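You operate a simulated robot arm through the tools that you are given. There is no shell and no other tool. Be economical: measure what you need, move in short steps, check, and stop when the job is done.

You run a simulated robot arm. Do the job below in one go: nothing can be reset, and whatever is moved stays where it is left.

TASK
Measure the stub in the red ring and fit the collar of that size over it.
Fine: use the caliper and open it again; stand the stub in its holder for the fit.

Only the result counts: the job must be done as asked and must still hold three seconds after the hand-in. Knocking over, shifting, dropping, spilling or breaking anything else fails it.

THE ROBOT
A 6-joint arm with a two-finger parallel gripper, fixed in place. Base frame: the origin is at the foot of the arm, x ahead of it, y to its left, z up. Readings come in m, rad, newtons and seconds.
Its first joint turns from -1.152 to 1.152 rad. Payload 2.9 kg.
The TCP is the grasp point between the finger pads, 0.03 m short of the fingertips. In the tool frame z runs along the fingers and y along their closing line. The gripper opens to 0.11 m. The fingers are 0.02 m wide and 0.01 m thick; the gripper's body (0.048 by 0.112 m) begins 0.055 m behind the TCP.
Orientation is that of the tool frame in the base frame, as a unit quaternion [x, y, z, w]. With the fingers straight down and closing along the base's y, the tool's x points along the base's -x, its y along +y and its z along -z.

THE INTERFACE
- The arm moves only by the tool drive_tool. Its argument "steps" is a list of rows, each a list of 6 numbers: the shift along the tool's x, y, z in units of 25 mm (1.0 is 25 mm), then the turn, a rotation vector about the tool's x, y, z in units of 8 degrees (1.0 is 8 degrees). In form: [[x, y, z, wx, wy, wz], ...]. A call has 1 to 20 rows; each row shifts and turns the commanded pose from where the row before left it, along the tool's axes as they then stand. "claw" is the gripper command, from -1 (fully open) to 1 (shut), values between in proportion, set as the call begins (left out, the last holds). A call with a number of a shift or a turn outside -1 to 1 is refused whole. Rows are played at 5 a second. More than 0.05 m and 0.15 rad between two rows, or a gripper value outside its range, and nothing of the call is played. Where a pose cannot be reached the arm comes as near as it can. A force on the tool above 90 N (or 10 N above the force at the start of the call, whichever is more), or a blocked arm, ends the call early, and 0.2 s more pass. The fingers move at their own pace (about 0.108 m/s each) and stop on an object; they squeeze with about 44 N. The grip force told is the motor's: it shows also when the fingers shut on nothing. Time passes only in rows, and 0.2 s behind the last, so rows that do not move let the fingers close. The reply holds the time, the measured pose of the TCP, the force on the tool along the base axes, the opening and the grip force, in the units named above and with some noise, and new pictures: "views" is both (left out), scene, wrist or none.
- Cameras (640 x 400 px; columns grow to the right, rows downward): "scene" is fixed at [0.1015, 0.4569, 1.3743]; the picture's right is [-0.42, -0.91, 0.00], its down [-0.58, 0.27, -0.77] and it looks along [0.70, -0.32, -0.64] (base axes); focal length 239 px, centre (320, 200). "wrist" rides on the gripper at [-0.036, 0, -0.057] in the tool frame; the picture's right is [0.00, -1.00, 0.00], its down [0.97, 0.00, -0.24] and it looks along [0.24, 0.00, 0.97] (tool axes); focal length 218 px, centre (320, 200).
- probe_pixels(camera, pixels): for up to 12 pixels [column, row] of the newest picture of that camera ("zoom" is the newest enlarged one), the place [x, y, z] in the base frame of the surface seen there, good to about 0.002 m, but the place of the scene camera against the robot may be out by one fixed shift of up to 0.012 m in any direction. It takes no simulated time.
- zoom(camera, box): a new picture of the part [left, top, right, bottom] of that camera's present view, enlarged. It takes no simulated time.
- hand_in(): hands the job in; it is judged then, once.

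Work in short steps. Measure before you move; look again where a grasp or a placing could have gone wrong, and mend it. You have 80 turns and 120 pictures in all, those below and enlarged ones among them. Open the gripper and draw the arm clear of the work before you hand the job in, unless the task says otherwise; then end with one line.

The tools are called after ">>>" by a JSON object that holds its "fn" and its "kwargs". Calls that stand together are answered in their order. drive_tool: Moves the arm, as the interface text tells. Its arguments: {"type":"object","properties":{"steps":{"type":"array","items":{"type":"array","items":{"type":"number"}}},"claw":{"type":"number"},"views":{"type":"string","enum":["both","scene","wrist","none"]}},"required":["steps"]} The other tools are called the same way: probe_pixels (camera, pixels) gives the place of the surface under pixels of a picture; zoom (camera, box) takes an enlarged picture of a part of a camera's view; hand_in () hands the job in.

At the start:

```text
clock: 0.0
position: [0.4582, 0.0245, 1.211]
tcp_rot: [0.0, 1.0, 0.001, -0.001]
wrist_force: [0.4, 0.1, -0.5]
opening: 0.1098
grasp_force: 0.0
```

scene: 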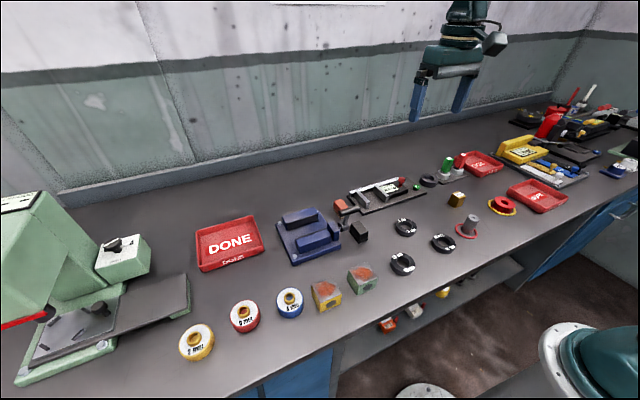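
wrist: 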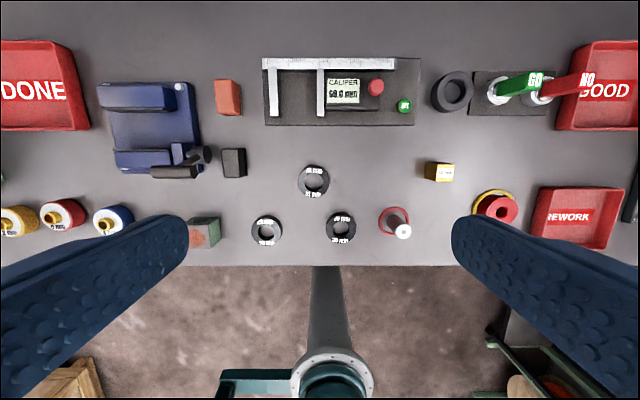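

The stub in the red ring is at wrist about (398,225); the caliper at (340,90), three collars at (313,180), (266,230), (340,227). I enlarge these to read them.

>>> {"fn": "zoom", "kwargs": {"camera": "wrist", "box": [230, 140, 430, 265]}}

>>> {"fn": "zoom", "kwargs": {"camera": "wrist", "box": [250, 45, 430, 135]}}

>>> {"fn": "zoom", "kwargs": {"camera": "scene", "box": [320, 140, 520, 265]}}

>>> {"fn": "zoom", "kwargs": {"camera": "wrist", "box": [420, 50, 640, 250]}}

```text
3.20 times, centred on (330, 202) of wrist
```

zoom: 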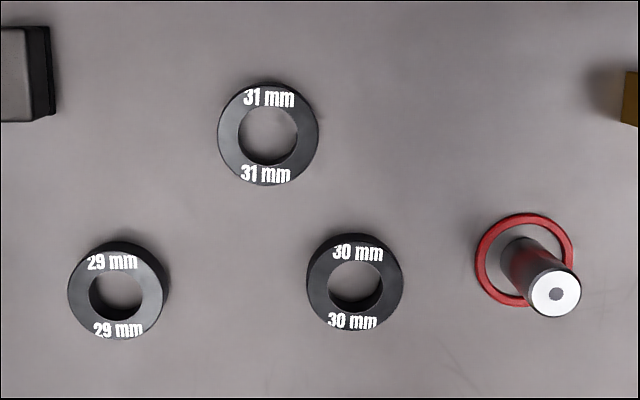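

```text
3.56 times, centred on (340, 90) of wrist
```

zoom: 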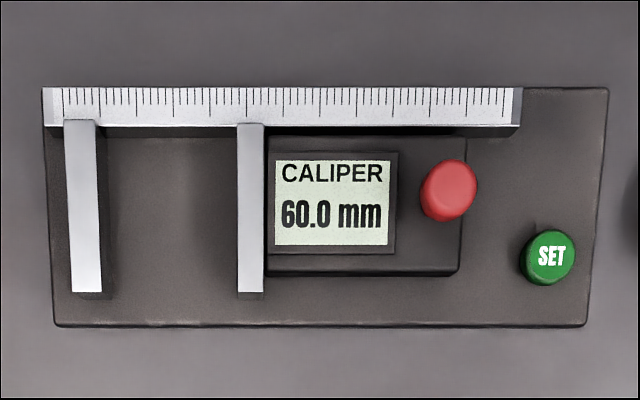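

```text
3.20 times, centred on (420, 202) of scene
```

zoom: 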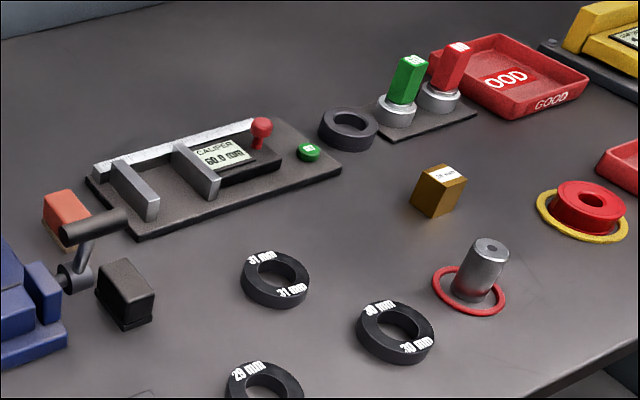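

```text
2.00 times, centred on (530, 150) of wrist
```

zoom: 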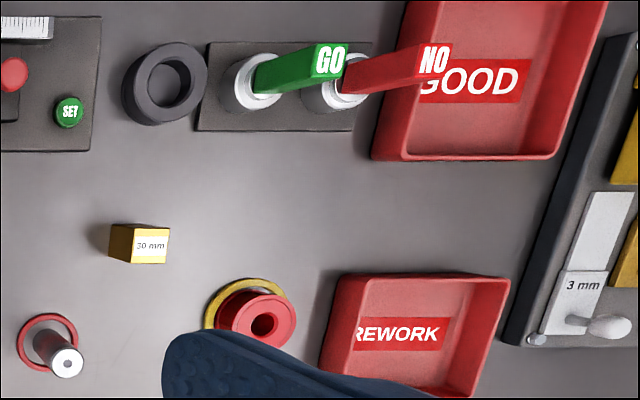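

I look closer at the black ring by the gauge plate, and the vise, and probe positions for the main objects.

>>> {"fn": "probe_pixels", "kwargs": {"camera": "wrist", "pixels": [[403, 232], [388, 210], [452, 92], [466, 92], [440, 172], [376, 87], [404, 105], [273, 92], [320, 92], [313, 168], [266, 218], [340, 215]]}}

>>> {"fn": "zoom", "kwargs": {"camera": "wrist", "box": [80, 60, 260, 260]}}

>>> {"fn": "zoom", "kwargs": {"camera": "scene", "box": [400, 130, 500, 200]}}

>>> {"fn": "zoom", "kwargs": {"camera": "scene", "box": [260, 190, 400, 320]}}

```text
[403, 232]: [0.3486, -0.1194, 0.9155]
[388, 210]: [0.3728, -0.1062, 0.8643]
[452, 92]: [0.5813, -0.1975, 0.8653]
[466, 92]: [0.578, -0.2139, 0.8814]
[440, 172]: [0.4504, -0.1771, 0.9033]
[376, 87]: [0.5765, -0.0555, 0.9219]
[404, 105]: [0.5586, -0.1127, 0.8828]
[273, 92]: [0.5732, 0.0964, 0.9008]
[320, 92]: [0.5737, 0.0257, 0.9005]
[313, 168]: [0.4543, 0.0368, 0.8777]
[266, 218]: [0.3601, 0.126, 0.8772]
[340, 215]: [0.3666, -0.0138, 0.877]
```

```text
2.00 times, centred on (170, 160) of wrist
```

zoom: 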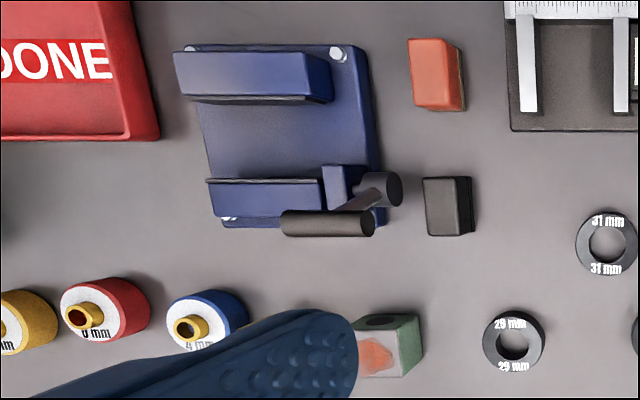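

```text
5.71 times, centred on (450, 165) of scene
```

zoom: 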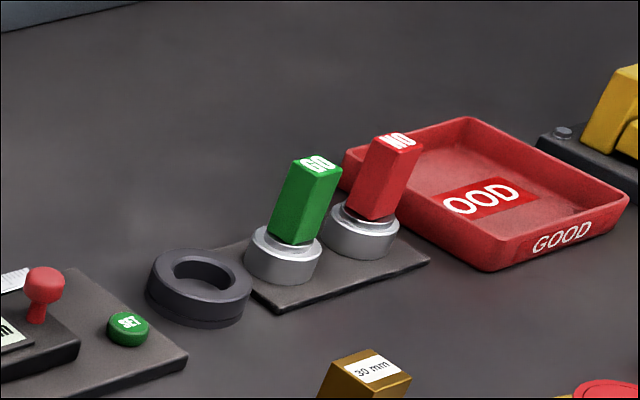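

```text
3.08 times, centred on (330, 255) of scene
```

zoom: 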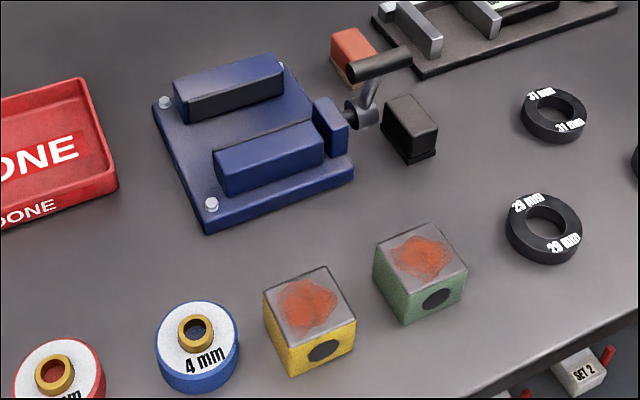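

The wrist probe puts the table near z 0.864, not 0.663. I check against the scene camera.

>>> {"fn": "probe_pixels", "kwargs": {"camera": "scene", "pixels": [[300, 180], [474, 217], [410, 103], [462, 103], [405, 219], [428, 181], [443, 250]]}}

>>> {"fn": "probe_pixels", "kwargs": {"camera": "wrist", "pixels": [[230, 200], [360, 160], [520, 140], [150, 100], [330, 400], [313, 180], [266, 230], [340, 227]]}}

```text
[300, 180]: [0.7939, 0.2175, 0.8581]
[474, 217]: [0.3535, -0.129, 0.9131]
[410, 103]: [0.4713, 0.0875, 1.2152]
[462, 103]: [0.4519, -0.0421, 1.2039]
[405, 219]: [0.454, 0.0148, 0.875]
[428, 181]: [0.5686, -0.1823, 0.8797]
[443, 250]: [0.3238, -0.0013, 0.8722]
```

```text
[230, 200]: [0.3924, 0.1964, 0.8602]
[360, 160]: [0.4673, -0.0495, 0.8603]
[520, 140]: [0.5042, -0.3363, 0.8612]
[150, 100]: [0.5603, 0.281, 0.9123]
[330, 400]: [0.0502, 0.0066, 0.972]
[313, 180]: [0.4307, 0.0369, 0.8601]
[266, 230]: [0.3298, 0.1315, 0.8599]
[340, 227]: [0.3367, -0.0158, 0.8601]
```

Both cameras agree the table is at about z 0.860. The stub stands at about (0.349, -0.120) with its top at 0.9155. I move above it for a closer look.

>>> {"fn": "drive_tool", "kwargs": {"steps": [[0.545, -0.7225, 0.7, 0, 0, 0], [0.545, -0.7225, 0.7, 0, 0, 0], [0.545, -0.7225, 0.7, 0, 0, 0], [0.545, -0.7225, 0.7, 0, 0, 0], [0.545, -0.7225, 0.7, 0, 0, 0], [0.545, -0.7225, 0.7, 0, 0, 0], [0.545, -0.7225, 0.7, 0, 0, 0], [0.545, -0.7225, 0.7, 0, 0, 0], [0, 0, 0, 0, 0, 0]], "views": "wrist"}}

```text
clock: 2.0
position: [0.3467, -0.1204, 1.073]
tcp_rot: [0.0, 1.0, 0.0, 0.0]
wrist_force: [-0.2, -0.5, 0.0]
opening: 0.1099
grasp_force: 0.1
```

wrist: 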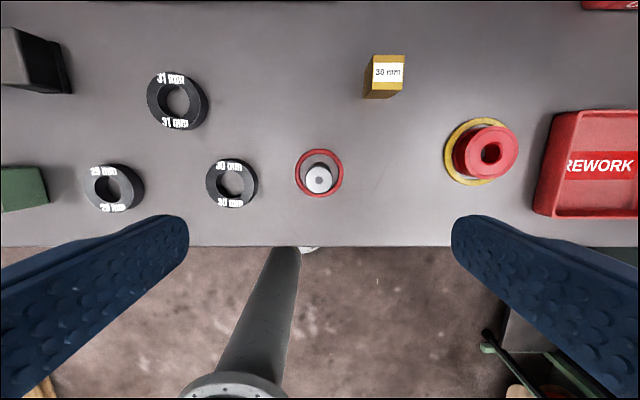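

>>> {"fn": "zoom", "kwargs": {"camera": "wrist", "box": [270, 130, 370, 210]}}

>>> {"fn": "zoom", "kwargs": {"camera": "scene", "box": [430, 180, 510, 250]}}

```text
5.00 times, centred on (320, 170) of wrist
```

zoom: 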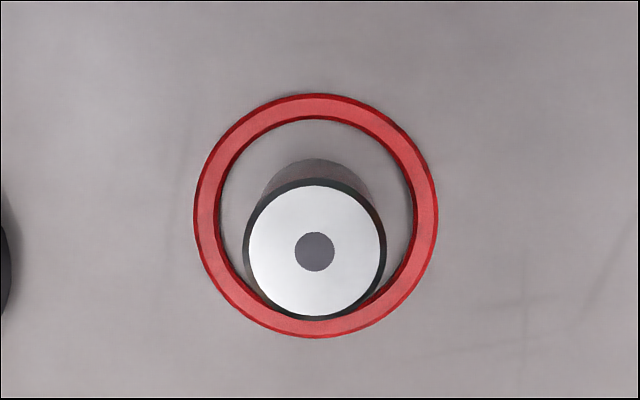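

```text
5.71 times, centred on (470, 215) of scene
```

zoom: 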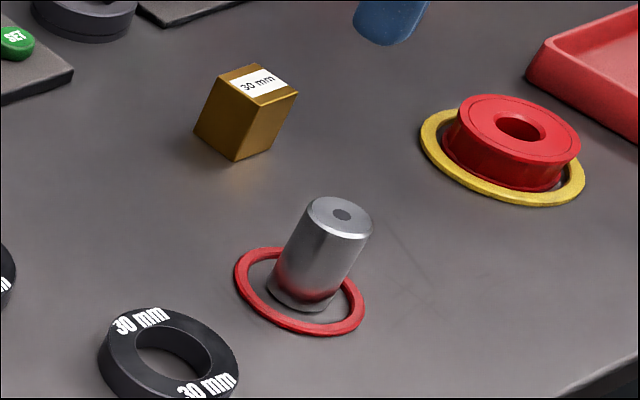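

The red ring is only a low marker (its rim is too wide to hold the stub). The black ring at (0.58,-0.20) looked like a cup with a raised floor, so I go over it to see it and the caliper closely.

>>> {"fn": "drive_tool", "kwargs": {"steps": [[-0.9, -0.2, 0, 0, 0, 0], [-0.9, -0.2, 0, 0, 0, 0], [-0.9, -0.2, 0, 0, 0, 0], [-0.9, -0.2, 0, 0, 0, 0], [-0.9, -0.2, 0, 0, 0, 0], [-0.9, -0.2, 0, 0, 0, 0], [-0.9, -0.2, 0, 0, 0, 0], [-0.9, -0.2, 0, 0, 0, 0], [-0.9, -0.2, 0, 0, 0, 0], [0, 0, 0, 0, 0, 0]], "views": "wrist"}}

```text
clock: 4.2
position: [0.5511, -0.1632, 1.0714]
tcp_rot: [0.0, 1.0, 0.0, 0.0]
wrist_force: [0.0, 0.3, -0.8]
opening: 0.1099
grasp_force: 0.0
```

wrist: 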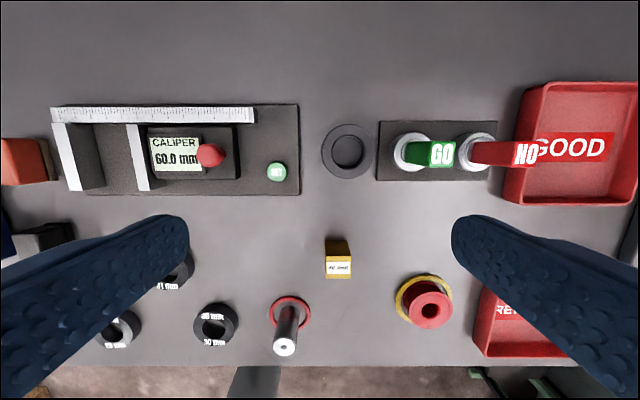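

>>> {"fn": "zoom", "kwargs": {"camera": "wrist", "box": [310, 110, 390, 190]}}

>>> {"fn": "zoom", "kwargs": {"camera": "wrist", "box": [40, 90, 310, 210]}}

>>> {"fn": "probe_pixels", "kwargs": {"camera": "wrist", "pixels": [[348, 151], [342, 155], [356, 148], [348, 128], [327, 150], [370, 150], [348, 173], [345, 205], [75, 160], [110, 150], [210, 155], [285, 190]]}}

>>> {"fn": "probe_pixels", "kwargs": {"camera": "wrist", "pixels": [[62, 130], [78, 188], [134, 130], [148, 187], [200, 113], [210, 130], [230, 175], [270, 130], [276, 172], [338, 268], [120, 185], [220, 180]]}}

```text
5.00 times, centred on (350, 150) of wrist
```

zoom: 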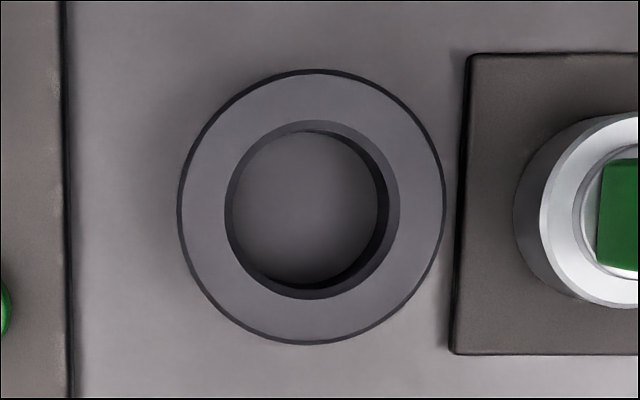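

```text
2.37 times, centred on (175, 150) of wrist
```

zoom: 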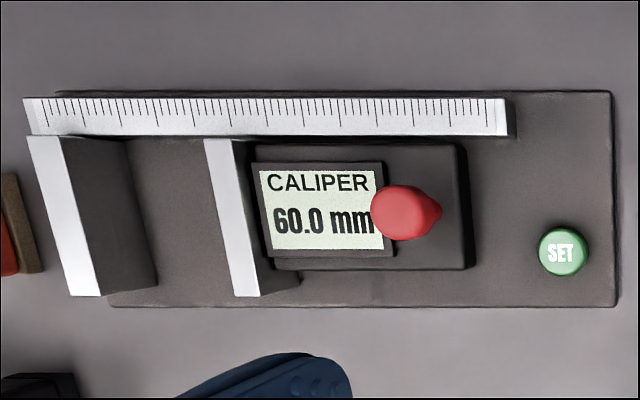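

```text
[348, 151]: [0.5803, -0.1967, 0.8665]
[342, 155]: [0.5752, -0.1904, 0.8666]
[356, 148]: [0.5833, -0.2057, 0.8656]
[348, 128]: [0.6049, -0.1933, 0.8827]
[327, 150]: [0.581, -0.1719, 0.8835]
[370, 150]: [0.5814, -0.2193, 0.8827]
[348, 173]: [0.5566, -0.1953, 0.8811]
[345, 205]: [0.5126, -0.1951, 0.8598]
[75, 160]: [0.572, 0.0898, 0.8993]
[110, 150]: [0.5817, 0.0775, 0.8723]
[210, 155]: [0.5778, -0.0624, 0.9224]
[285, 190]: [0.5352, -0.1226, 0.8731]
```

```text
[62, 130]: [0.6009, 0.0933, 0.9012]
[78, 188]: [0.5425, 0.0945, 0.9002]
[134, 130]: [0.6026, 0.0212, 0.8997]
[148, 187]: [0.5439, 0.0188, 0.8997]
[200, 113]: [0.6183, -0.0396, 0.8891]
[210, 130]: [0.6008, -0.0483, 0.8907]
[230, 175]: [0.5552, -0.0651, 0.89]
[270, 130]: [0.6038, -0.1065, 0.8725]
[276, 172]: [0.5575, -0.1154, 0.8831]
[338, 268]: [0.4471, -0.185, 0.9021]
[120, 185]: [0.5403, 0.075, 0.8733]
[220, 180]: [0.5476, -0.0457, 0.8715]
```

The black ring is a cup: floor at z 0.866, rim at 0.8825, bore about 35–38 mm, centre (0.580,-0.196), so it is the stub's holder. The caliper gap runs y 0.029 to 0.089 with the plate at 0.8725. I go back above the stub and turn the gripper 90° so that it closes along x.

>>> {"fn": "drive_tool", "kwargs": {"steps": [[1, 0.215, 0, 0, 0, 0], [1, 0.215, 0, 0, 0, 0], [1, 0.215, 0, 0, 0, 0], [1, 0.215, 0, 0, 0, 0], [1, 0.215, 0, 0, 0, 0], [1, 0.215, 0, 0, 0, 0], [1, 0.215, 0, 0, 0, 0], [1, 0.215, 0, 0, 0, 0], [0, 0, 0, 0, 0, 0.9375], [0, 0, 0, 0, 0, 0.9375], [0, 0, 0, 0, 0, 0.9375], [0, 0, 0, 0, 0, 0.9375], [0, 0, 0, 0, 0, 0.9375], [0, 0, 0, 0, 0, 0.9375], [0, 0, 0, 0, 0, 0.9375], [0, 0, 0, 0, 0, 0.9375], [0, 0, 0, 0, 0, 0.9375], [0, 0, 0, 0, 0, 0.9375], [0, 0, 0, 0, 0, 0.9375], [0, 0, 0, 0, 0, 0.9375]], "views": "wrist"}}

```text
clock: 8.4
position: [0.352, -0.1233, 1.0727]
tcp_rot: [0.708, 0.706, 0.0, 0.0]
wrist_force: [0.0, 0.3, 0.1]
opening: 0.1099
grasp_force: 0.0
```

wrist: 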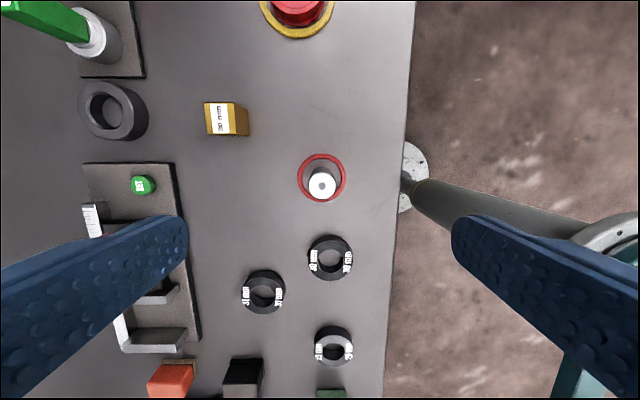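

The stub top at (322,186) works out to (0.350,-0.1206). I correct by about 2 mm, descend to z 0.90 and close.

>>> {"fn": "drive_tool", "kwargs": {"steps": [[0.11, -0.08, 0.9, 0, 0, 0], [0, 0, 1, 0, 0, 0], [0, 0, 1, 0, 0, 0], [0, 0, 1, 0, 0, 0], [0, 0, 1, 0, 0, 0], [0, 0, 1, 0, 0, 0], [0, 0, 1, 0, 0, 0], [0, 0, 0, 0, 0, 0]], "views": "wrist"}}

>>> {"fn": "drive_tool", "kwargs": {"steps": [[0, 0, 0, 0, 0, 0], [0, 0, 0, 0, 0, 0], [0, 0, 0, 0, 0, 0], [0, 0, 0, 0, 0, 0]], "claw": 1, "views": "both"}}

```text
clock: 10.2
position: [0.3483, -0.1203, 0.8989]
tcp_rot: [0.707, 0.707, 0.001, 0.0]
wrist_force: [-0.3, -0.4, 0.6]
opening: 0.1096
grasp_force: 0.1
```

wrist: 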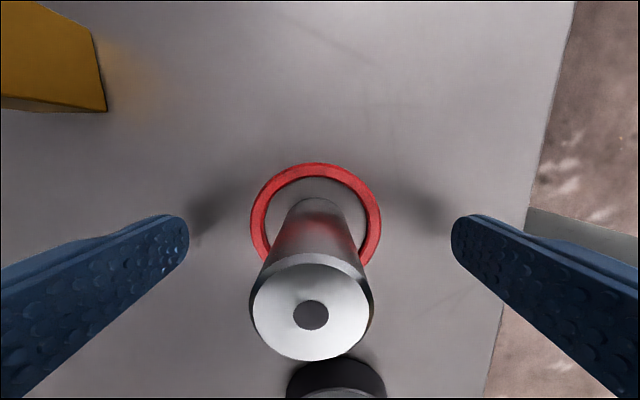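

```text
clock: 11.2
position: [0.347, -0.1215, 0.8992]
tcp_rot: [0.707, 0.707, 0.0, -0.001]
wrist_force: [0.3, -0.1, 0.0]
opening: 0.0284
grasp_force: 43.7
```

scene: 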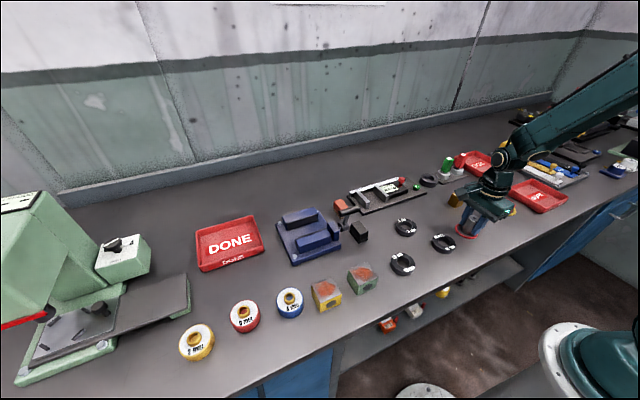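
wrist: 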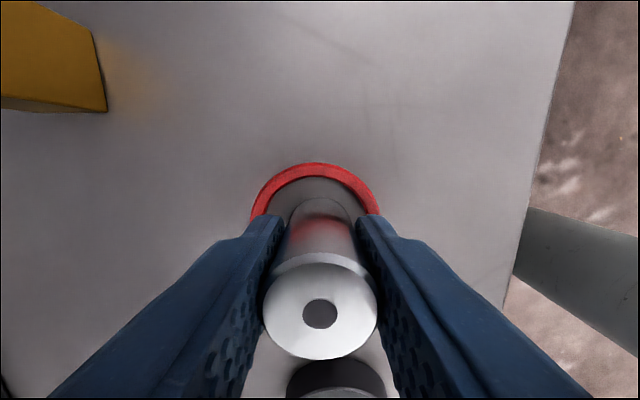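

Grip holds, opening 28.4 mm. I lift 0.1 m and carry the stub over the caliper gap.

>>> {"fn": "drive_tool", "kwargs": {"steps": [[0, 0, -1, 0, 0, 0], [0, 0, -1, 0, 0, 0], [0, 0, -1, 0, 0, 0], [0, 0, -1, 0, 0, 0], [0.75, 0.892, 0, 0, 0, 0], [0.75, 0.892, 0, 0, 0, 0], [0.75, 0.892, 0, 0, 0, 0], [0.75, 0.892, 0, 0, 0, 0], [0.75, 0.892, 0, 0, 0, 0], [0.75, 0.892, 0, 0, 0, 0], [0.75, 0.892, 0, 0, 0, 0], [0.75, 0.892, 0, 0, 0, 0], [0.75, 0.892, 0, 0, 0, 0], [0.75, 0.892, 0, 0, 0, 0], [0, 0, 0, 0, 0, 0], [0, 0, 0, 0, 0, 0]], "views": "both"}}

```text
clock: 14.6
position: [0.5738, 0.071, 0.9982]
tcp_rot: [0.707, 0.707, -0.001, 0.0]
wrist_force: [0.3, 0.3, -1.9]
opening: 0.0283
grasp_force: 43.9
```

scene: 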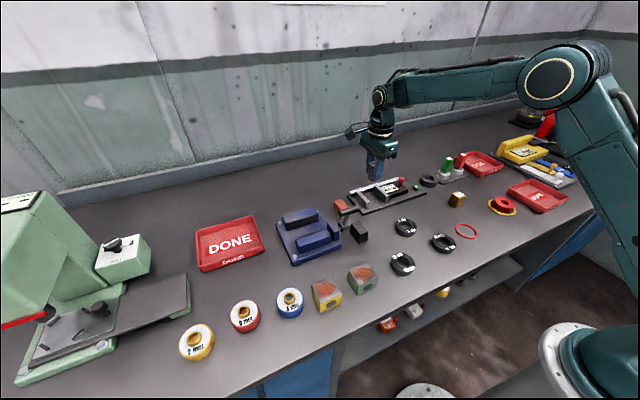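
wrist: 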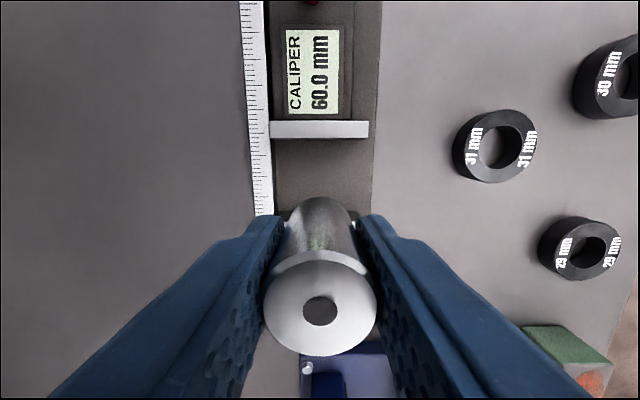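

The moving jaw's inner face works out to y 0.030 and the bar edge to x 0.610. I shift to about (0.567, 0.065) and lower the stub to just above the plate.

>>> {"fn": "drive_tool", "kwargs": {"steps": [[-0.24, -0.27, 0, 0, 0, 0], [0, 0, 0, 0, 0, 0], [0, 0, 0.8, 0, 0, 0], [0, 0, 0.8, 0, 0, 0], [0, 0, 0.8, 0, 0, 0], [0, 0, 0.8, 0, 0, 0], [0, 0, 0.1, 0, 0, 0], [0, 0, 0, 0, 0, 0]], "views": "wrist"}}

```text
clock: 16.4
position: [0.5651, 0.0642, 0.9166]
tcp_rot: [0.707, 0.707, 0.0, 0.0]
wrist_force: [-0.2, 0.4, -3.1]
opening: 0.0283
grasp_force: 44.0
```

wrist: 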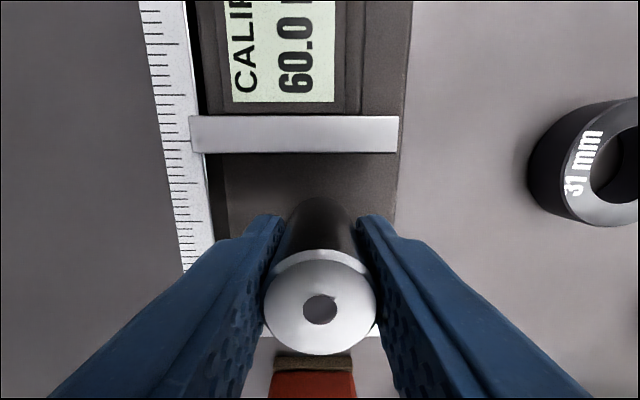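

The stub is between the jaws and still free. I lower in 1.5 mm steps to feel the plate.

>>> {"fn": "drive_tool", "kwargs": {"steps": [[0, 0, 0.06, 0, 0, 0], [0, 0, 0.06, 0, 0, 0], [0, 0, 0, 0, 0, 0]], "views": "none"}}

```text
clock: 17.2
position: [0.5648, 0.0632, 0.9132]
tcp_rot: [0.707, 0.707, 0.0, 0.0]
wrist_force: [-1.3, -0.7, -1.9]
opening: 0.0282
grasp_force: 43.9
```

>>> {"fn": "drive_tool", "kwargs": {"steps": [[0, 0, 0.05, 0, 0, 0], [0, 0, 0.03, 0, 0, 0], [0, 0, 0, 0, 0, 0]], "views": "none"}}

```text
clock: 18.0
position: [0.5662, 0.0633, 0.9136]
tcp_rot: [0.707, 0.707, 0.001, 0.0]
wrist_force: [-6.4, 1.0, 17.2]
opening: 0.0285
grasp_force: 44.2
```

Contact with the plate (17 N). I ease off slightly and open to about 44 mm.

>>> {"fn": "drive_tool", "kwargs": {"steps": [[0, 0, -0.04, 0, 0, 0], [0, 0, 0, 0, 0, 0]], "views": "none"}}

>>> {"fn": "drive_tool", "kwargs": {"steps": [[0, 0, 0, 0, 0, 0], [0, 0, 0, 0, 0, 0], [0, 0, 0, 0, 0, 0]], "claw": 0.2, "views": "wrist"}}

```text
clock: 18.6
position: [0.5662, 0.0633, 0.9122]
tcp_rot: [0.707, 0.707, 0.0, 0.001]
wrist_force: [-0.6, 3.1, 15.8]
opening: 0.0283
grasp_force: 44.0
```

```text
clock: 19.4
position: [0.5659, 0.0638, 0.9111]
tcp_rot: [0.708, 0.706, 0.0, 0.0]
wrist_force: [-1.3, 0.0, 0.5]
opening: 0.0439
grasp_force: 0.1
```

wrist: 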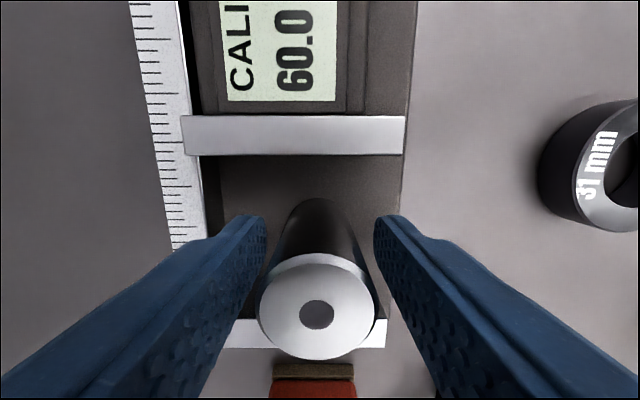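

The stub stands free. I rise, move over the red knob at about (0.578,-0.062), and turn back so the fingers close along y.

>>> {"fn": "drive_tool", "kwargs": {"steps": [[0, 0, -1, 0, 0, 0], [0, 0, -1, 0, 0, 0], [0, 0, -1, 0, 0, 0], [-1, 0.096, 0, 0, 0, 0], [-1, 0.096, 0, 0, 0, 0], [-1, 0.096, 0, 0, 0, 0], [-1, 0.096, 0, 0, 0, 0], [-1, 0.096, 0, 0, 0, 0], [0, 0, 0, 0, 0, -0.9375], [0, 0, 0, 0, 0, -0.9375], [0, 0, 0, 0, 0, -0.9375], [0, 0, 0, 0, 0, -0.9375], [0, 0, 0, 0, 0, -0.9375], [0, 0, 0, 0, 0, -0.9375], [0, 0, 0, 0, 0, -0.9375], [0, 0, 0, 0, 0, -0.9375], [0, 0, 0, 0, 0, -0.9375], [0, 0, 0, 0, 0, -0.9375], [0, 0, 0, 0, 0, -0.9375], [0, 0, 0, 0, 0, -0.9375]], "views": "wrist"}}

```text
clock: 23.6
position: [0.577, -0.0605, 0.9868]
tcp_rot: [-0.002, 1.0, 0.0, 0.0]
wrist_force: [-0.9, -0.4, 0.8]
opening: 0.0441
grasp_force: 0.1
```

wrist: 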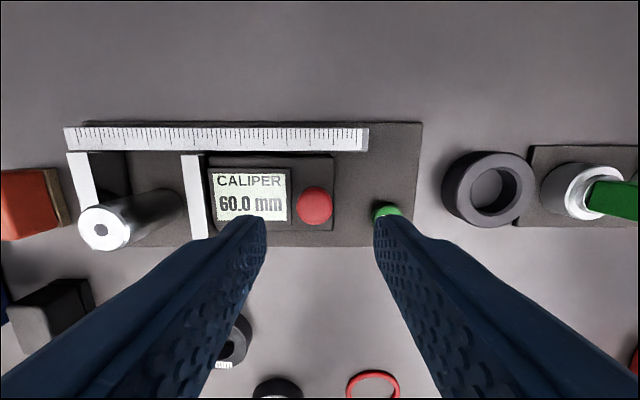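

The knob at (315,206) is at about (0.577,-0.0575). I shift 3 mm, descend so the tips are at z≈0.897, and close on the knob.

>>> {"fn": "drive_tool", "kwargs": {"steps": [[0, 0.12, 0.4, 0, 0, 0], [0, 0, 0.5, 0, 0, 0], [0, 0, 0.5, 0, 0, 0], [0, 0, 0.5, 0, 0, 0], [0, 0, 0.5, 0, 0, 0], [0, 0, 0, 0, 0, 0]], "views": "none"}}

>>> {"fn": "drive_tool", "kwargs": {"steps": [[0, 0, 0, 0, 0, 0], [0, 0, 0, 0, 0, 0], [0, 0, 0, 0, 0, 0]], "claw": 1, "views": "both"}}

```text
clock: 25.0
position: [0.5779, -0.0567, 0.9266]
tcp_rot: [0.0, 1.0, 0.001, 0.0]
wrist_force: [-0.2, 0.7, 0.9]
opening: 0.0438
grasp_force: 0.1
```

```text
clock: 25.8
position: [0.5788, -0.058, 0.9273]
tcp_rot: [0.0, 1.0, 0.001, 0.0]
wrist_force: [-0.2, 1.5, -2.7]
opening: 0.0214
grasp_force: 45.1
```

scene: 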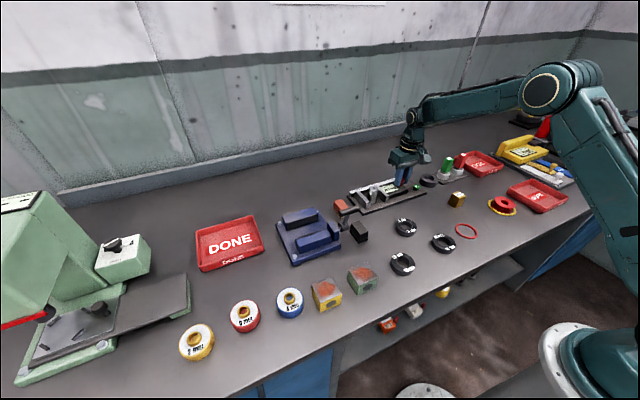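
wrist: 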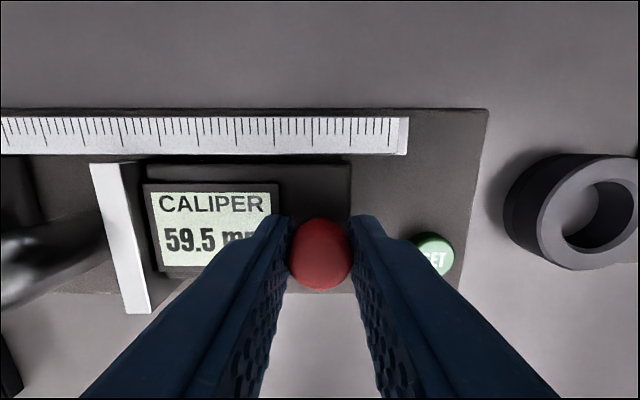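

The knob is gripped and the slider moves (59.5). I slide toward +y slowly, 26 mm first.

>>> {"fn": "drive_tool", "kwargs": {"steps": [[0, 0.13, 0, 0, 0, 0], [0, 0.13, 0, 0, 0, 0], [0, 0.13, 0, 0, 0, 0], [0, 0.13, 0, 0, 0, 0], [0, 0.13, 0, 0, 0, 0], [0, 0.13, 0, 0, 0, 0], [0, 0.1, 0, 0, 0, 0], [0, 0.1, 0, 0, 0, 0], [0, 0, 0, 0, 0, 0]], "views": "wrist"}}

```text
clock: 27.8
position: [0.5784, -0.0337, 0.9259]
tcp_rot: [-0.001, 1.0, 0.0, 0.001]
wrist_force: [7.5, -0.6, -14.3]
opening: 0.0216
grasp_force: 44.8
```

wrist: 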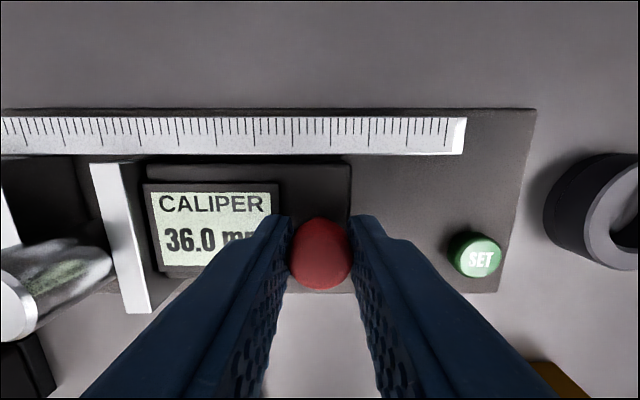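

Reads 36.0; the stub is upright and touching. I continue in 1 mm steps.

>>> {"fn": "drive_tool", "kwargs": {"steps": [[0, 0.04, 0, 0, 0, 0], [0, 0.04, 0, 0, 0, 0], [0, 0.04, 0, 0, 0, 0], [0, 0.04, 0, 0, 0, 0], [0, 0.04, 0, 0, 0, 0], [0, 0, 0, 0, 0, 0]], "views": "none"}}

>>> {"fn": "drive_tool", "kwargs": {"steps": [[0, 0.04, 0, 0, 0, 0], [0, 0.04, 0, 0, 0, 0], [0, 0.04, 0, 0, 0, 0], [0, 0.04, 0, 0, 0, 0], [0, 0, 0, 0, 0, 0]], "views": "wrist"}}

```text
clock: 29.2
position: [0.5774, -0.0298, 0.926]
tcp_rot: [0.0, 1.0, -0.001, 0.0]
wrist_force: [-1.6, -1.1, -12.4]
opening: 0.0216
grasp_force: 45.2
```

```text
clock: 30.4
position: [0.5776, -0.0282, 0.9263]
tcp_rot: [0.001, 1.0, 0.0, 0.001]
wrist_force: [11.0, -11.0, -15.0]
opening: 0.0216
grasp_force: 45.3
```

wrist: 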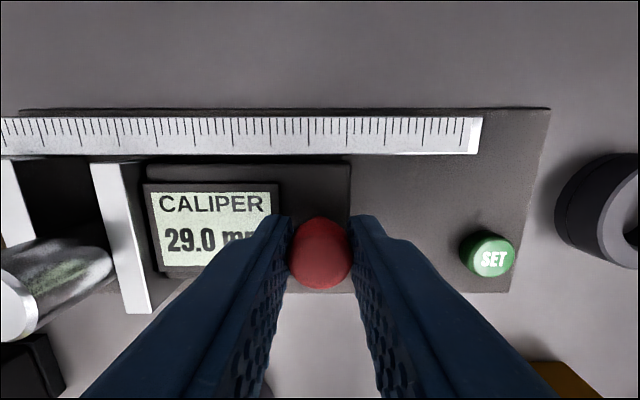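

Reads 29.0 with the force rising; I push 1 mm more to confirm it is seated.

>>> {"fn": "drive_tool", "kwargs": {"steps": [[0, 0.04, 0, 0, 0, 0], [0, 0, 0, 0, 0, 0], [0, 0, 0, 0, 0, 0]], "views": "wrist"}}

```text
clock: 31.2
position: [0.5771, -0.0266, 0.9268]
tcp_rot: [0.003, 1.0, 0.0, 0.0]
wrist_force: [10.3, -24.3, -17.8]
opening: 0.0214
grasp_force: 44.8
```

wrist: 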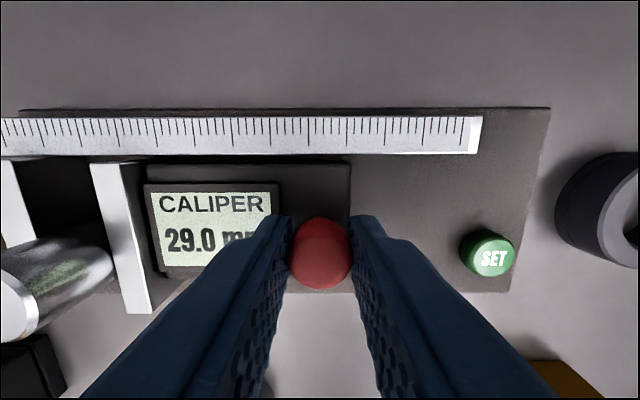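

Stays at 29.0 under 24 N: the stub is 29 mm, matching the gripper's 28.4 reading. I open the caliper again toward -y.

>>> {"fn": "drive_tool", "kwargs": {"steps": [[0, -0.12, 0, 0, 0, 0], [0, -0.12, 0, 0, 0, 0], [0, -0.12, 0, 0, 0, 0], [0, -0.12, 0, 0, 0, 0], [0, -0.12, 0, 0, 0, 0], [0, -0.12, 0, 0, 0, 0], [0, -0.12, 0, 0, 0, 0], [0, -0.12, 0, 0, 0, 0], [0, -0.12, 0, 0, 0, 0], [0, -0.12, 0, 0, 0, 0], [0, -0.12, 0, 0, 0, 0], [0, 0, 0, 0, 0, 0]], "views": "wrist"}}

```text
clock: 33.8
position: [0.5777, -0.0574, 0.9271]
tcp_rot: [-0.002, 1.0, 0.0, 0.0]
wrist_force: [1.8, 4.4, 3.4]
opening: 0.0217
grasp_force: 44.7
```

wrist: 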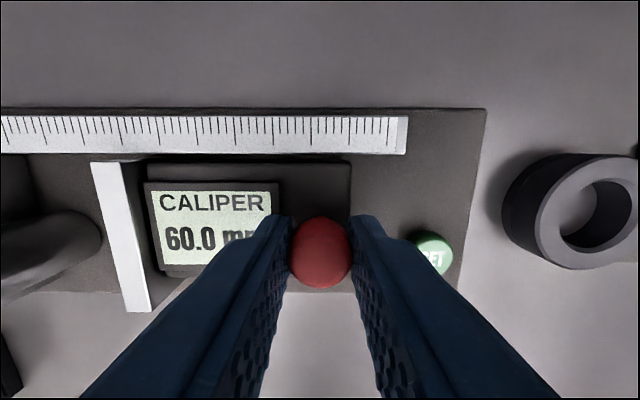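

Back to 60.0. I release the knob, rise, turn 90° and move back above the stub.

>>> {"fn": "drive_tool", "kwargs": {"steps": [[0, 0, 0, 0, 0, 0], [0, 0, 0, 0, 0, 0]], "claw": 0.2, "views": "none"}}

>>> {"fn": "drive_tool", "kwargs": {"steps": [[0, 0, -1, 0, 0, 0], [0, 0, -1, 0, 0, 0], [0, 0, -1, 0, 0, 0], [0, 0, 0, 0, 0, 0.9375], [0, 0, 0, 0, 0, 0.9375], [0, 0, 0, 0, 0, 0.9375], [0, 0, 0, 0, 0, 0.9375], [0, 0, 0, 0, 0, 0.9375], [0, 0, 0, 0, 0, 0.9375], [0, 0, 0, 0, 0, 0.9375], [0, 0, 0, 0, 0, 0.9375], [0, 0, 0, 0, 0, 0.9375], [0, 0, 0, 0, 0, 0.9375], [0, 0, 0, 0, 0, 0.9375], [0, 0, 0, 0, 0, 0.9375], [1, -0.1, 0, 0, 0, 0], [1, -0.1, 0, 0, 0, 0], [1, -0.1, 0, 0, 0, 0], [1, -0.1, 0, 0, 0, 0], [1, -0.1, 0, 0, 0, 0]], "views": "wrist"}}

```text
clock: 34.4
position: [0.578, -0.0594, 0.9267]
tcp_rot: [0.0, 1.0, 0.0, 0.0]
wrist_force: [0.3, -0.4, 0.7]
opening: 0.0441
grasp_force: 0.0
```

```text
clock: 38.6
position: [0.5644, 0.0669, 1.0042]
tcp_rot: [0.707, 0.707, 0.0, 0.001]
wrist_force: [0.0, 0.6, -0.3]
opening: 0.0443
grasp_force: 0.0
```

wrist: 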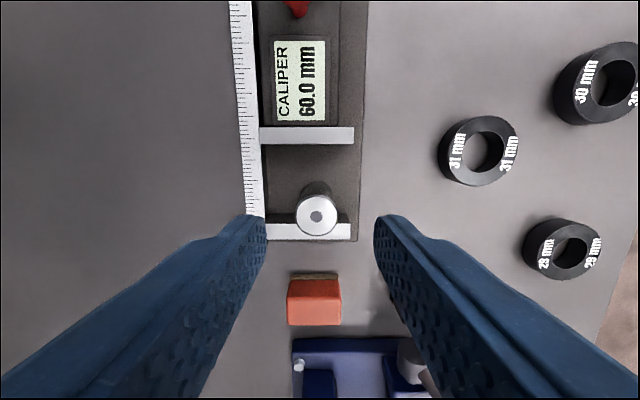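

The stub stands at about (0.567, 0.0744). I align to y≈0.072 (keeping fingers off the fixed jaw), descend to z 0.9125 and grip.

>>> {"fn": "drive_tool", "kwargs": {"steps": [[0.2, 0.1, 0, 0, 0, 0], [0, 0, 0.9, 0, 0, 0], [0, 0, 0.9, 0, 0, 0], [0, 0, 0, 0, 0, 0]], "views": "wrist"}}

```text
clock: 39.6
position: [0.5667, 0.0725, 0.9585]
tcp_rot: [0.707, 0.707, -0.001, -0.001]
wrist_force: [0.0, 0.0, -0.9]
opening: 0.044
grasp_force: 0.0
```

wrist: 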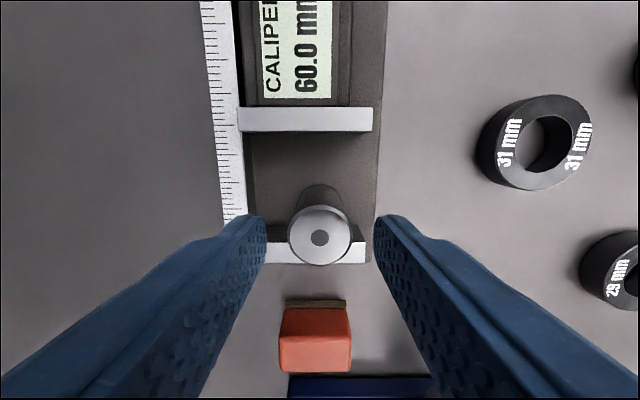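

Aligned. I descend and close.

>>> {"fn": "drive_tool", "kwargs": {"steps": [[0, 0, 0.6, 0, 0, 0], [0, 0, 0.6, 0, 0, 0], [0, 0, 0.6, 0, 0, 0], [0, 0, 0, 0, 0, 0]], "views": "none"}}

>>> {"fn": "drive_tool", "kwargs": {"steps": [[0, 0, 0, 0, 0, 0], [0, 0, 0, 0, 0, 0], [0, 0, 0, 0, 0, 0]], "claw": 1, "views": "wrist"}}

```text
clock: 40.6
position: [0.5672, 0.0698, 0.9132]
tcp_rot: [0.707, 0.707, 0.0, 0.0]
wrist_force: [0.4, -1.3, 0.5]
opening: 0.0439
grasp_force: 0.0
```

```text
clock: 41.4
position: [0.5678, 0.0706, 0.9143]
tcp_rot: [0.707, 0.707, 0.0, 0.0]
wrist_force: [0.2, 0.0, 0.6]
opening: 0.0285
grasp_force: 43.9
```

wrist: 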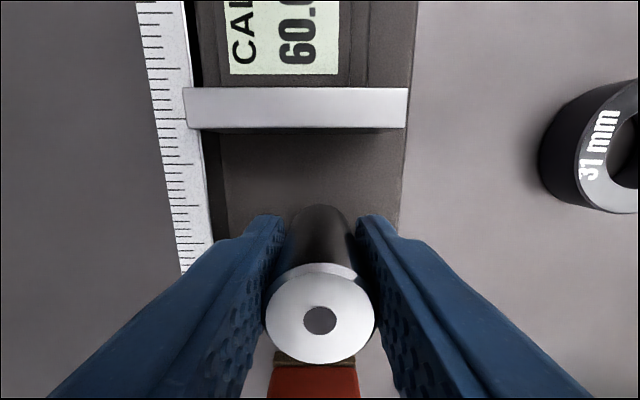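

Gripped. I check the GO/NO plug height before carrying the stub toward the holder.

>>> {"fn": "probe_pixels", "kwargs": {"camera": "scene", "pixels": [[449, 159], [460, 155], [447, 172], [428, 181], [444, 178]]}}

>>> {"fn": "drive_tool", "kwargs": {"steps": [[0, 0, -1, 0, 0, 0], [0, 0, -1, 0, 0, 0], [0, 0, -1, 0, 0, 0], [0, 0, -1, 0, 0, 0], [0, 0, -0.5, 0, 0, 0]], "views": "none"}}

```text
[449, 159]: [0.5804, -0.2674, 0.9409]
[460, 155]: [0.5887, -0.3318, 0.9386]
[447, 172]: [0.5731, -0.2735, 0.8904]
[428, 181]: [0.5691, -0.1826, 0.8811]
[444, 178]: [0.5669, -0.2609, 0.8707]
```

```text
clock: 42.6
position: [0.5697, 0.0734, 1.0246]
tcp_rot: [0.708, 0.707, 0.0, 0.0]
wrist_force: [-0.3, 0.3, -3.1]
opening: 0.0285
grasp_force: 44.0
```

GO plug top is at 0.941 with y from about -0.255, so clear. I carry the stub over the holder.

>>> {"fn": "drive_tool", "kwargs": {"steps": [[-0.989, 0.037, 0, 0, 0, 0], [-0.989, 0.037, 0, 0, 0, 0], [-0.989, 0.037, 0, 0, 0, 0], [-0.989, 0.037, 0, 0, 0, 0], [-0.989, 0.037, 0, 0, 0, 0], [-0.989, 0.037, 0, 0, 0, 0], [-0.989, 0.037, 0, 0, 0, 0], [-0.989, 0.037, 0, 0, 0, 0], [-0.989, 0.037, 0, 0, 0, 0], [-0.989, 0.037, 0, 0, 0, 0], [-0.989, 0.037, 0, 0, 0, 0], [0, 0, 0, 0, 0, 0], [0, 0, 0, 0, 0, 0]], "views": "both"}}

```text
clock: 45.4
position: [0.5775, -0.1988, 1.0248]
tcp_rot: [0.708, 0.706, 0.0, 0.0]
wrist_force: [0.2, 0.3, -3.2]
opening: 0.0288
grasp_force: 44.3
```

scene: 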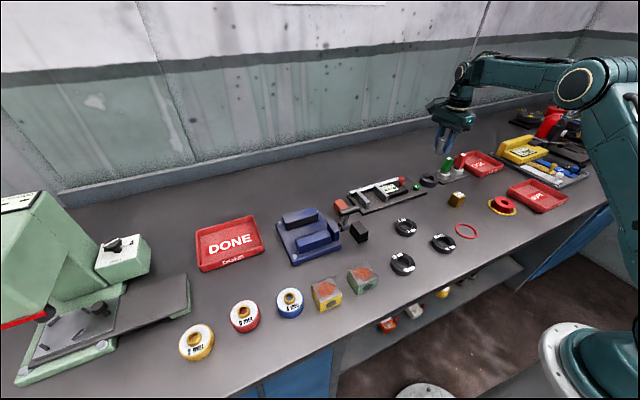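
wrist: 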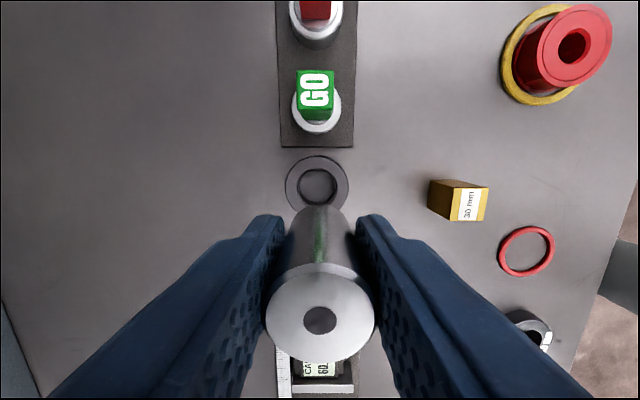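

I enlarge the holder region to fix its centre relative to the stub.

>>> {"fn": "zoom", "kwargs": {"camera": "wrist", "box": [270, 140, 370, 220]}}

>>> {"fn": "probe_pixels", "kwargs": {"camera": "wrist", "pixels": [[317, 159], [288, 184], [346, 184], [317, 187], [299, 300], [340, 300], [320, 282]]}}

```text
5.00 times, centred on (320, 180) of wrist
```

zoom: 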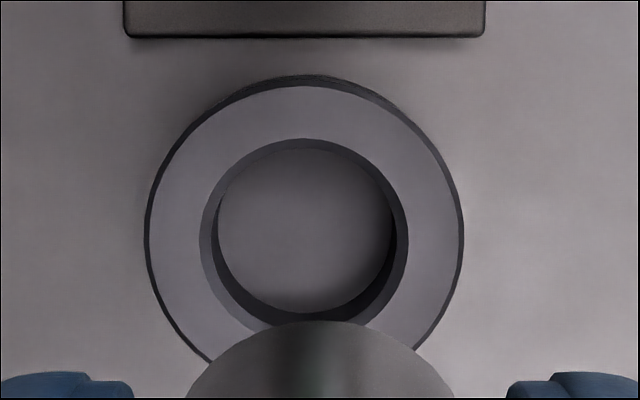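

```text
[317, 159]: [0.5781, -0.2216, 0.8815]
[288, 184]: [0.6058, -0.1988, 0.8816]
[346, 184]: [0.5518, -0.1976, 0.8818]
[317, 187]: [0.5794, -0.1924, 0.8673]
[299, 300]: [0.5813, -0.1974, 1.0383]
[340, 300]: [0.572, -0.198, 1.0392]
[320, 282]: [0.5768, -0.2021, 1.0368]
```

The holder centre works out to (0.5804,-0.1963), with the stub at (0.5775,-0.1945) and about 3 mm clearance all round. I correct and lower to just above the rim.

>>> {"fn": "drive_tool", "kwargs": {"steps": [[-0.07, 0.115, 0, 0, 0, 0], [0, 0, 0.7, 0, 0, 0], [0, 0, 0.7, 0, 0, 0], [0, 0, 0.7, 0, 0, 0], [0, 0, 0.7, 0, 0, 0], [0, 0, 0.7, 0, 0, 0], [0, 0, 0, 0, 0, 0]], "views": "both"}}

>>> {"fn": "zoom", "kwargs": {"camera": "wrist", "box": [230, 100, 410, 240]}}

>>> {"fn": "zoom", "kwargs": {"camera": "scene", "box": [400, 140, 480, 200]}}

```text
clock: 47.0
position: [0.5808, -0.2021, 0.9355]
tcp_rot: [0.707, 0.707, 0.0, 0.0]
wrist_force: [0.0, 0.3, -3.7]
opening: 0.0286
grasp_force: 43.9
```

scene: 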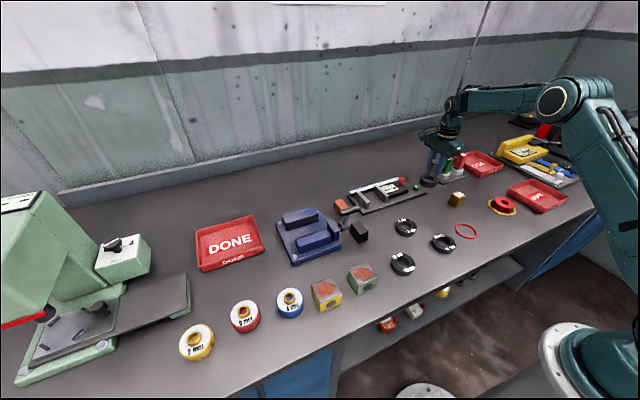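
wrist: 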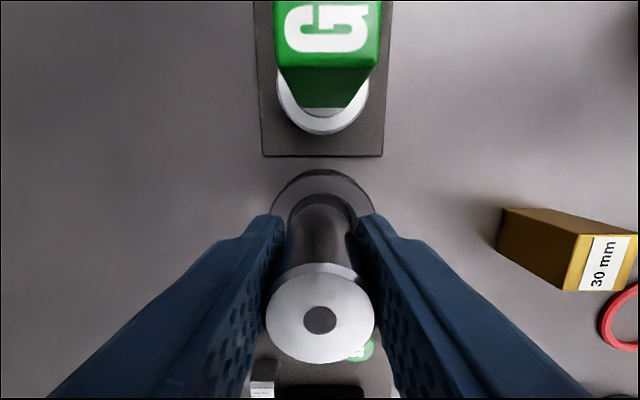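

```text
2.86 times, centred on (320, 170) of wrist
```

zoom: 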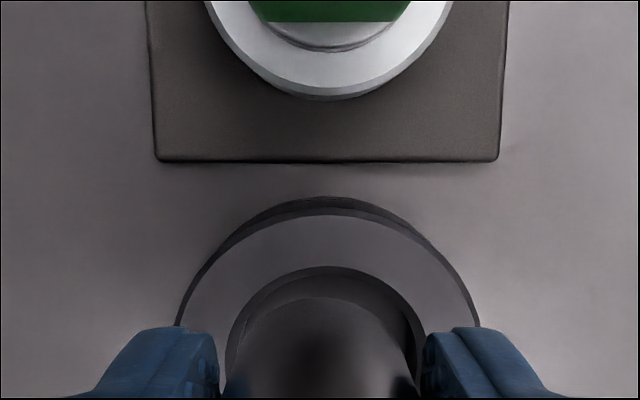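

```text
6.67 times, centred on (440, 170) of scene
```

zoom: 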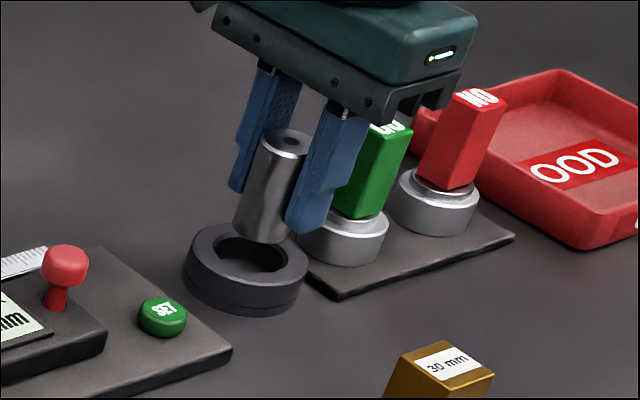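

Seen from the wrist, the stub sits about 3 mm too far to -y and 1 mm to +x relative to the bore. I correct that and lower in, stopping on contact.

>>> {"fn": "drive_tool", "kwargs": {"steps": [[0.11, -0.05, 0, 0, 0, 0], [0, 0, 0, 0, 0, 0], [0, 0, 0.2, 0, 0, 0], [0, 0, 0.2, 0, 0, 0], [0, 0, 0.2, 0, 0, 0], [0, 0, 0.2, 0, 0, 0], [0, 0, 0, 0, 0, 0]], "views": "wrist"}}

>>> {"fn": "zoom", "kwargs": {"camera": "scene", "box": [400, 140, 480, 200]}}

```text
clock: 48.6
position: [0.5786, -0.1985, 0.9166]
tcp_rot: [0.707, 0.707, 0.0, -0.001]
wrist_force: [-0.7, 0.6, -3.1]
opening: 0.0284
grasp_force: 44.3
```

wrist: 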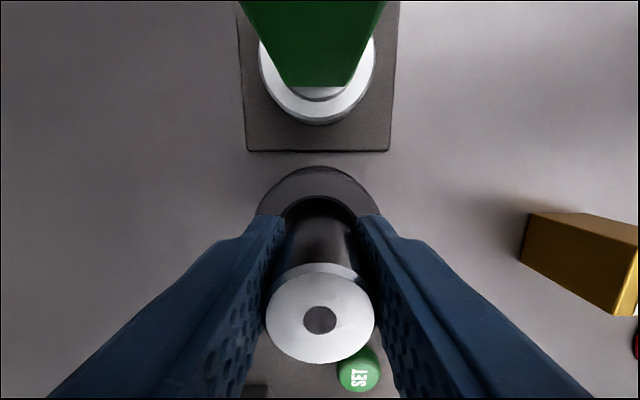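

```text
6.67 times, centred on (440, 170) of scene
```

zoom: 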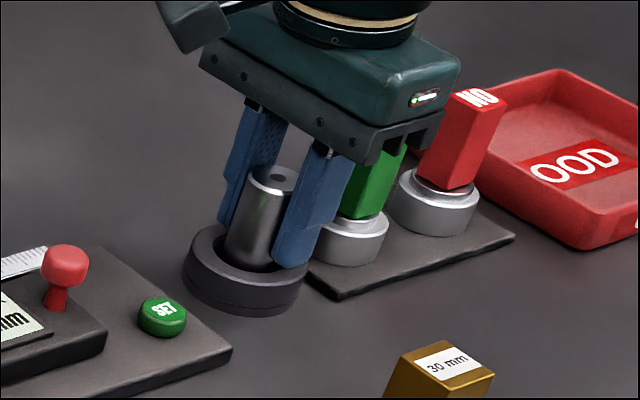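

The stub is inside the bore and fingertips are about 4 mm above the rim. I lower 3 mm more, then release so it settles onto the cup's floor.

>>> {"fn": "drive_tool", "kwargs": {"steps": [[0, 0, 0.06, 0, 0, 0], [0, 0, 0.06, 0, 0, 0], [0, 0, 0, 0, 0, 0]], "views": "none"}}

>>> {"fn": "drive_tool", "kwargs": {"steps": [[0, 0, 0, 0, 0, 0], [0, 0, 0, 0, 0, 0]], "claw": 0.3, "views": "wrist"}}

```text
clock: 49.4
position: [0.5796, -0.1996, 0.9144]
tcp_rot: [0.707, 0.707, 0.0, 0.0]
wrist_force: [-0.8, -0.4, -3.1]
opening: 0.0289
grasp_force: 44.2
```

```text
clock: 50.0
position: [0.5802, -0.1996, 0.9158]
tcp_rot: [0.707, 0.707, 0.0, 0.001]
wrist_force: [0.7, -0.3, 0.8]
opening: 0.0383
grasp_force: 0.0
```

wrist: 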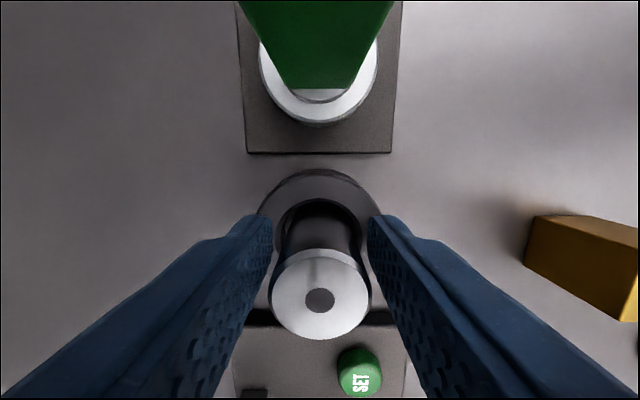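

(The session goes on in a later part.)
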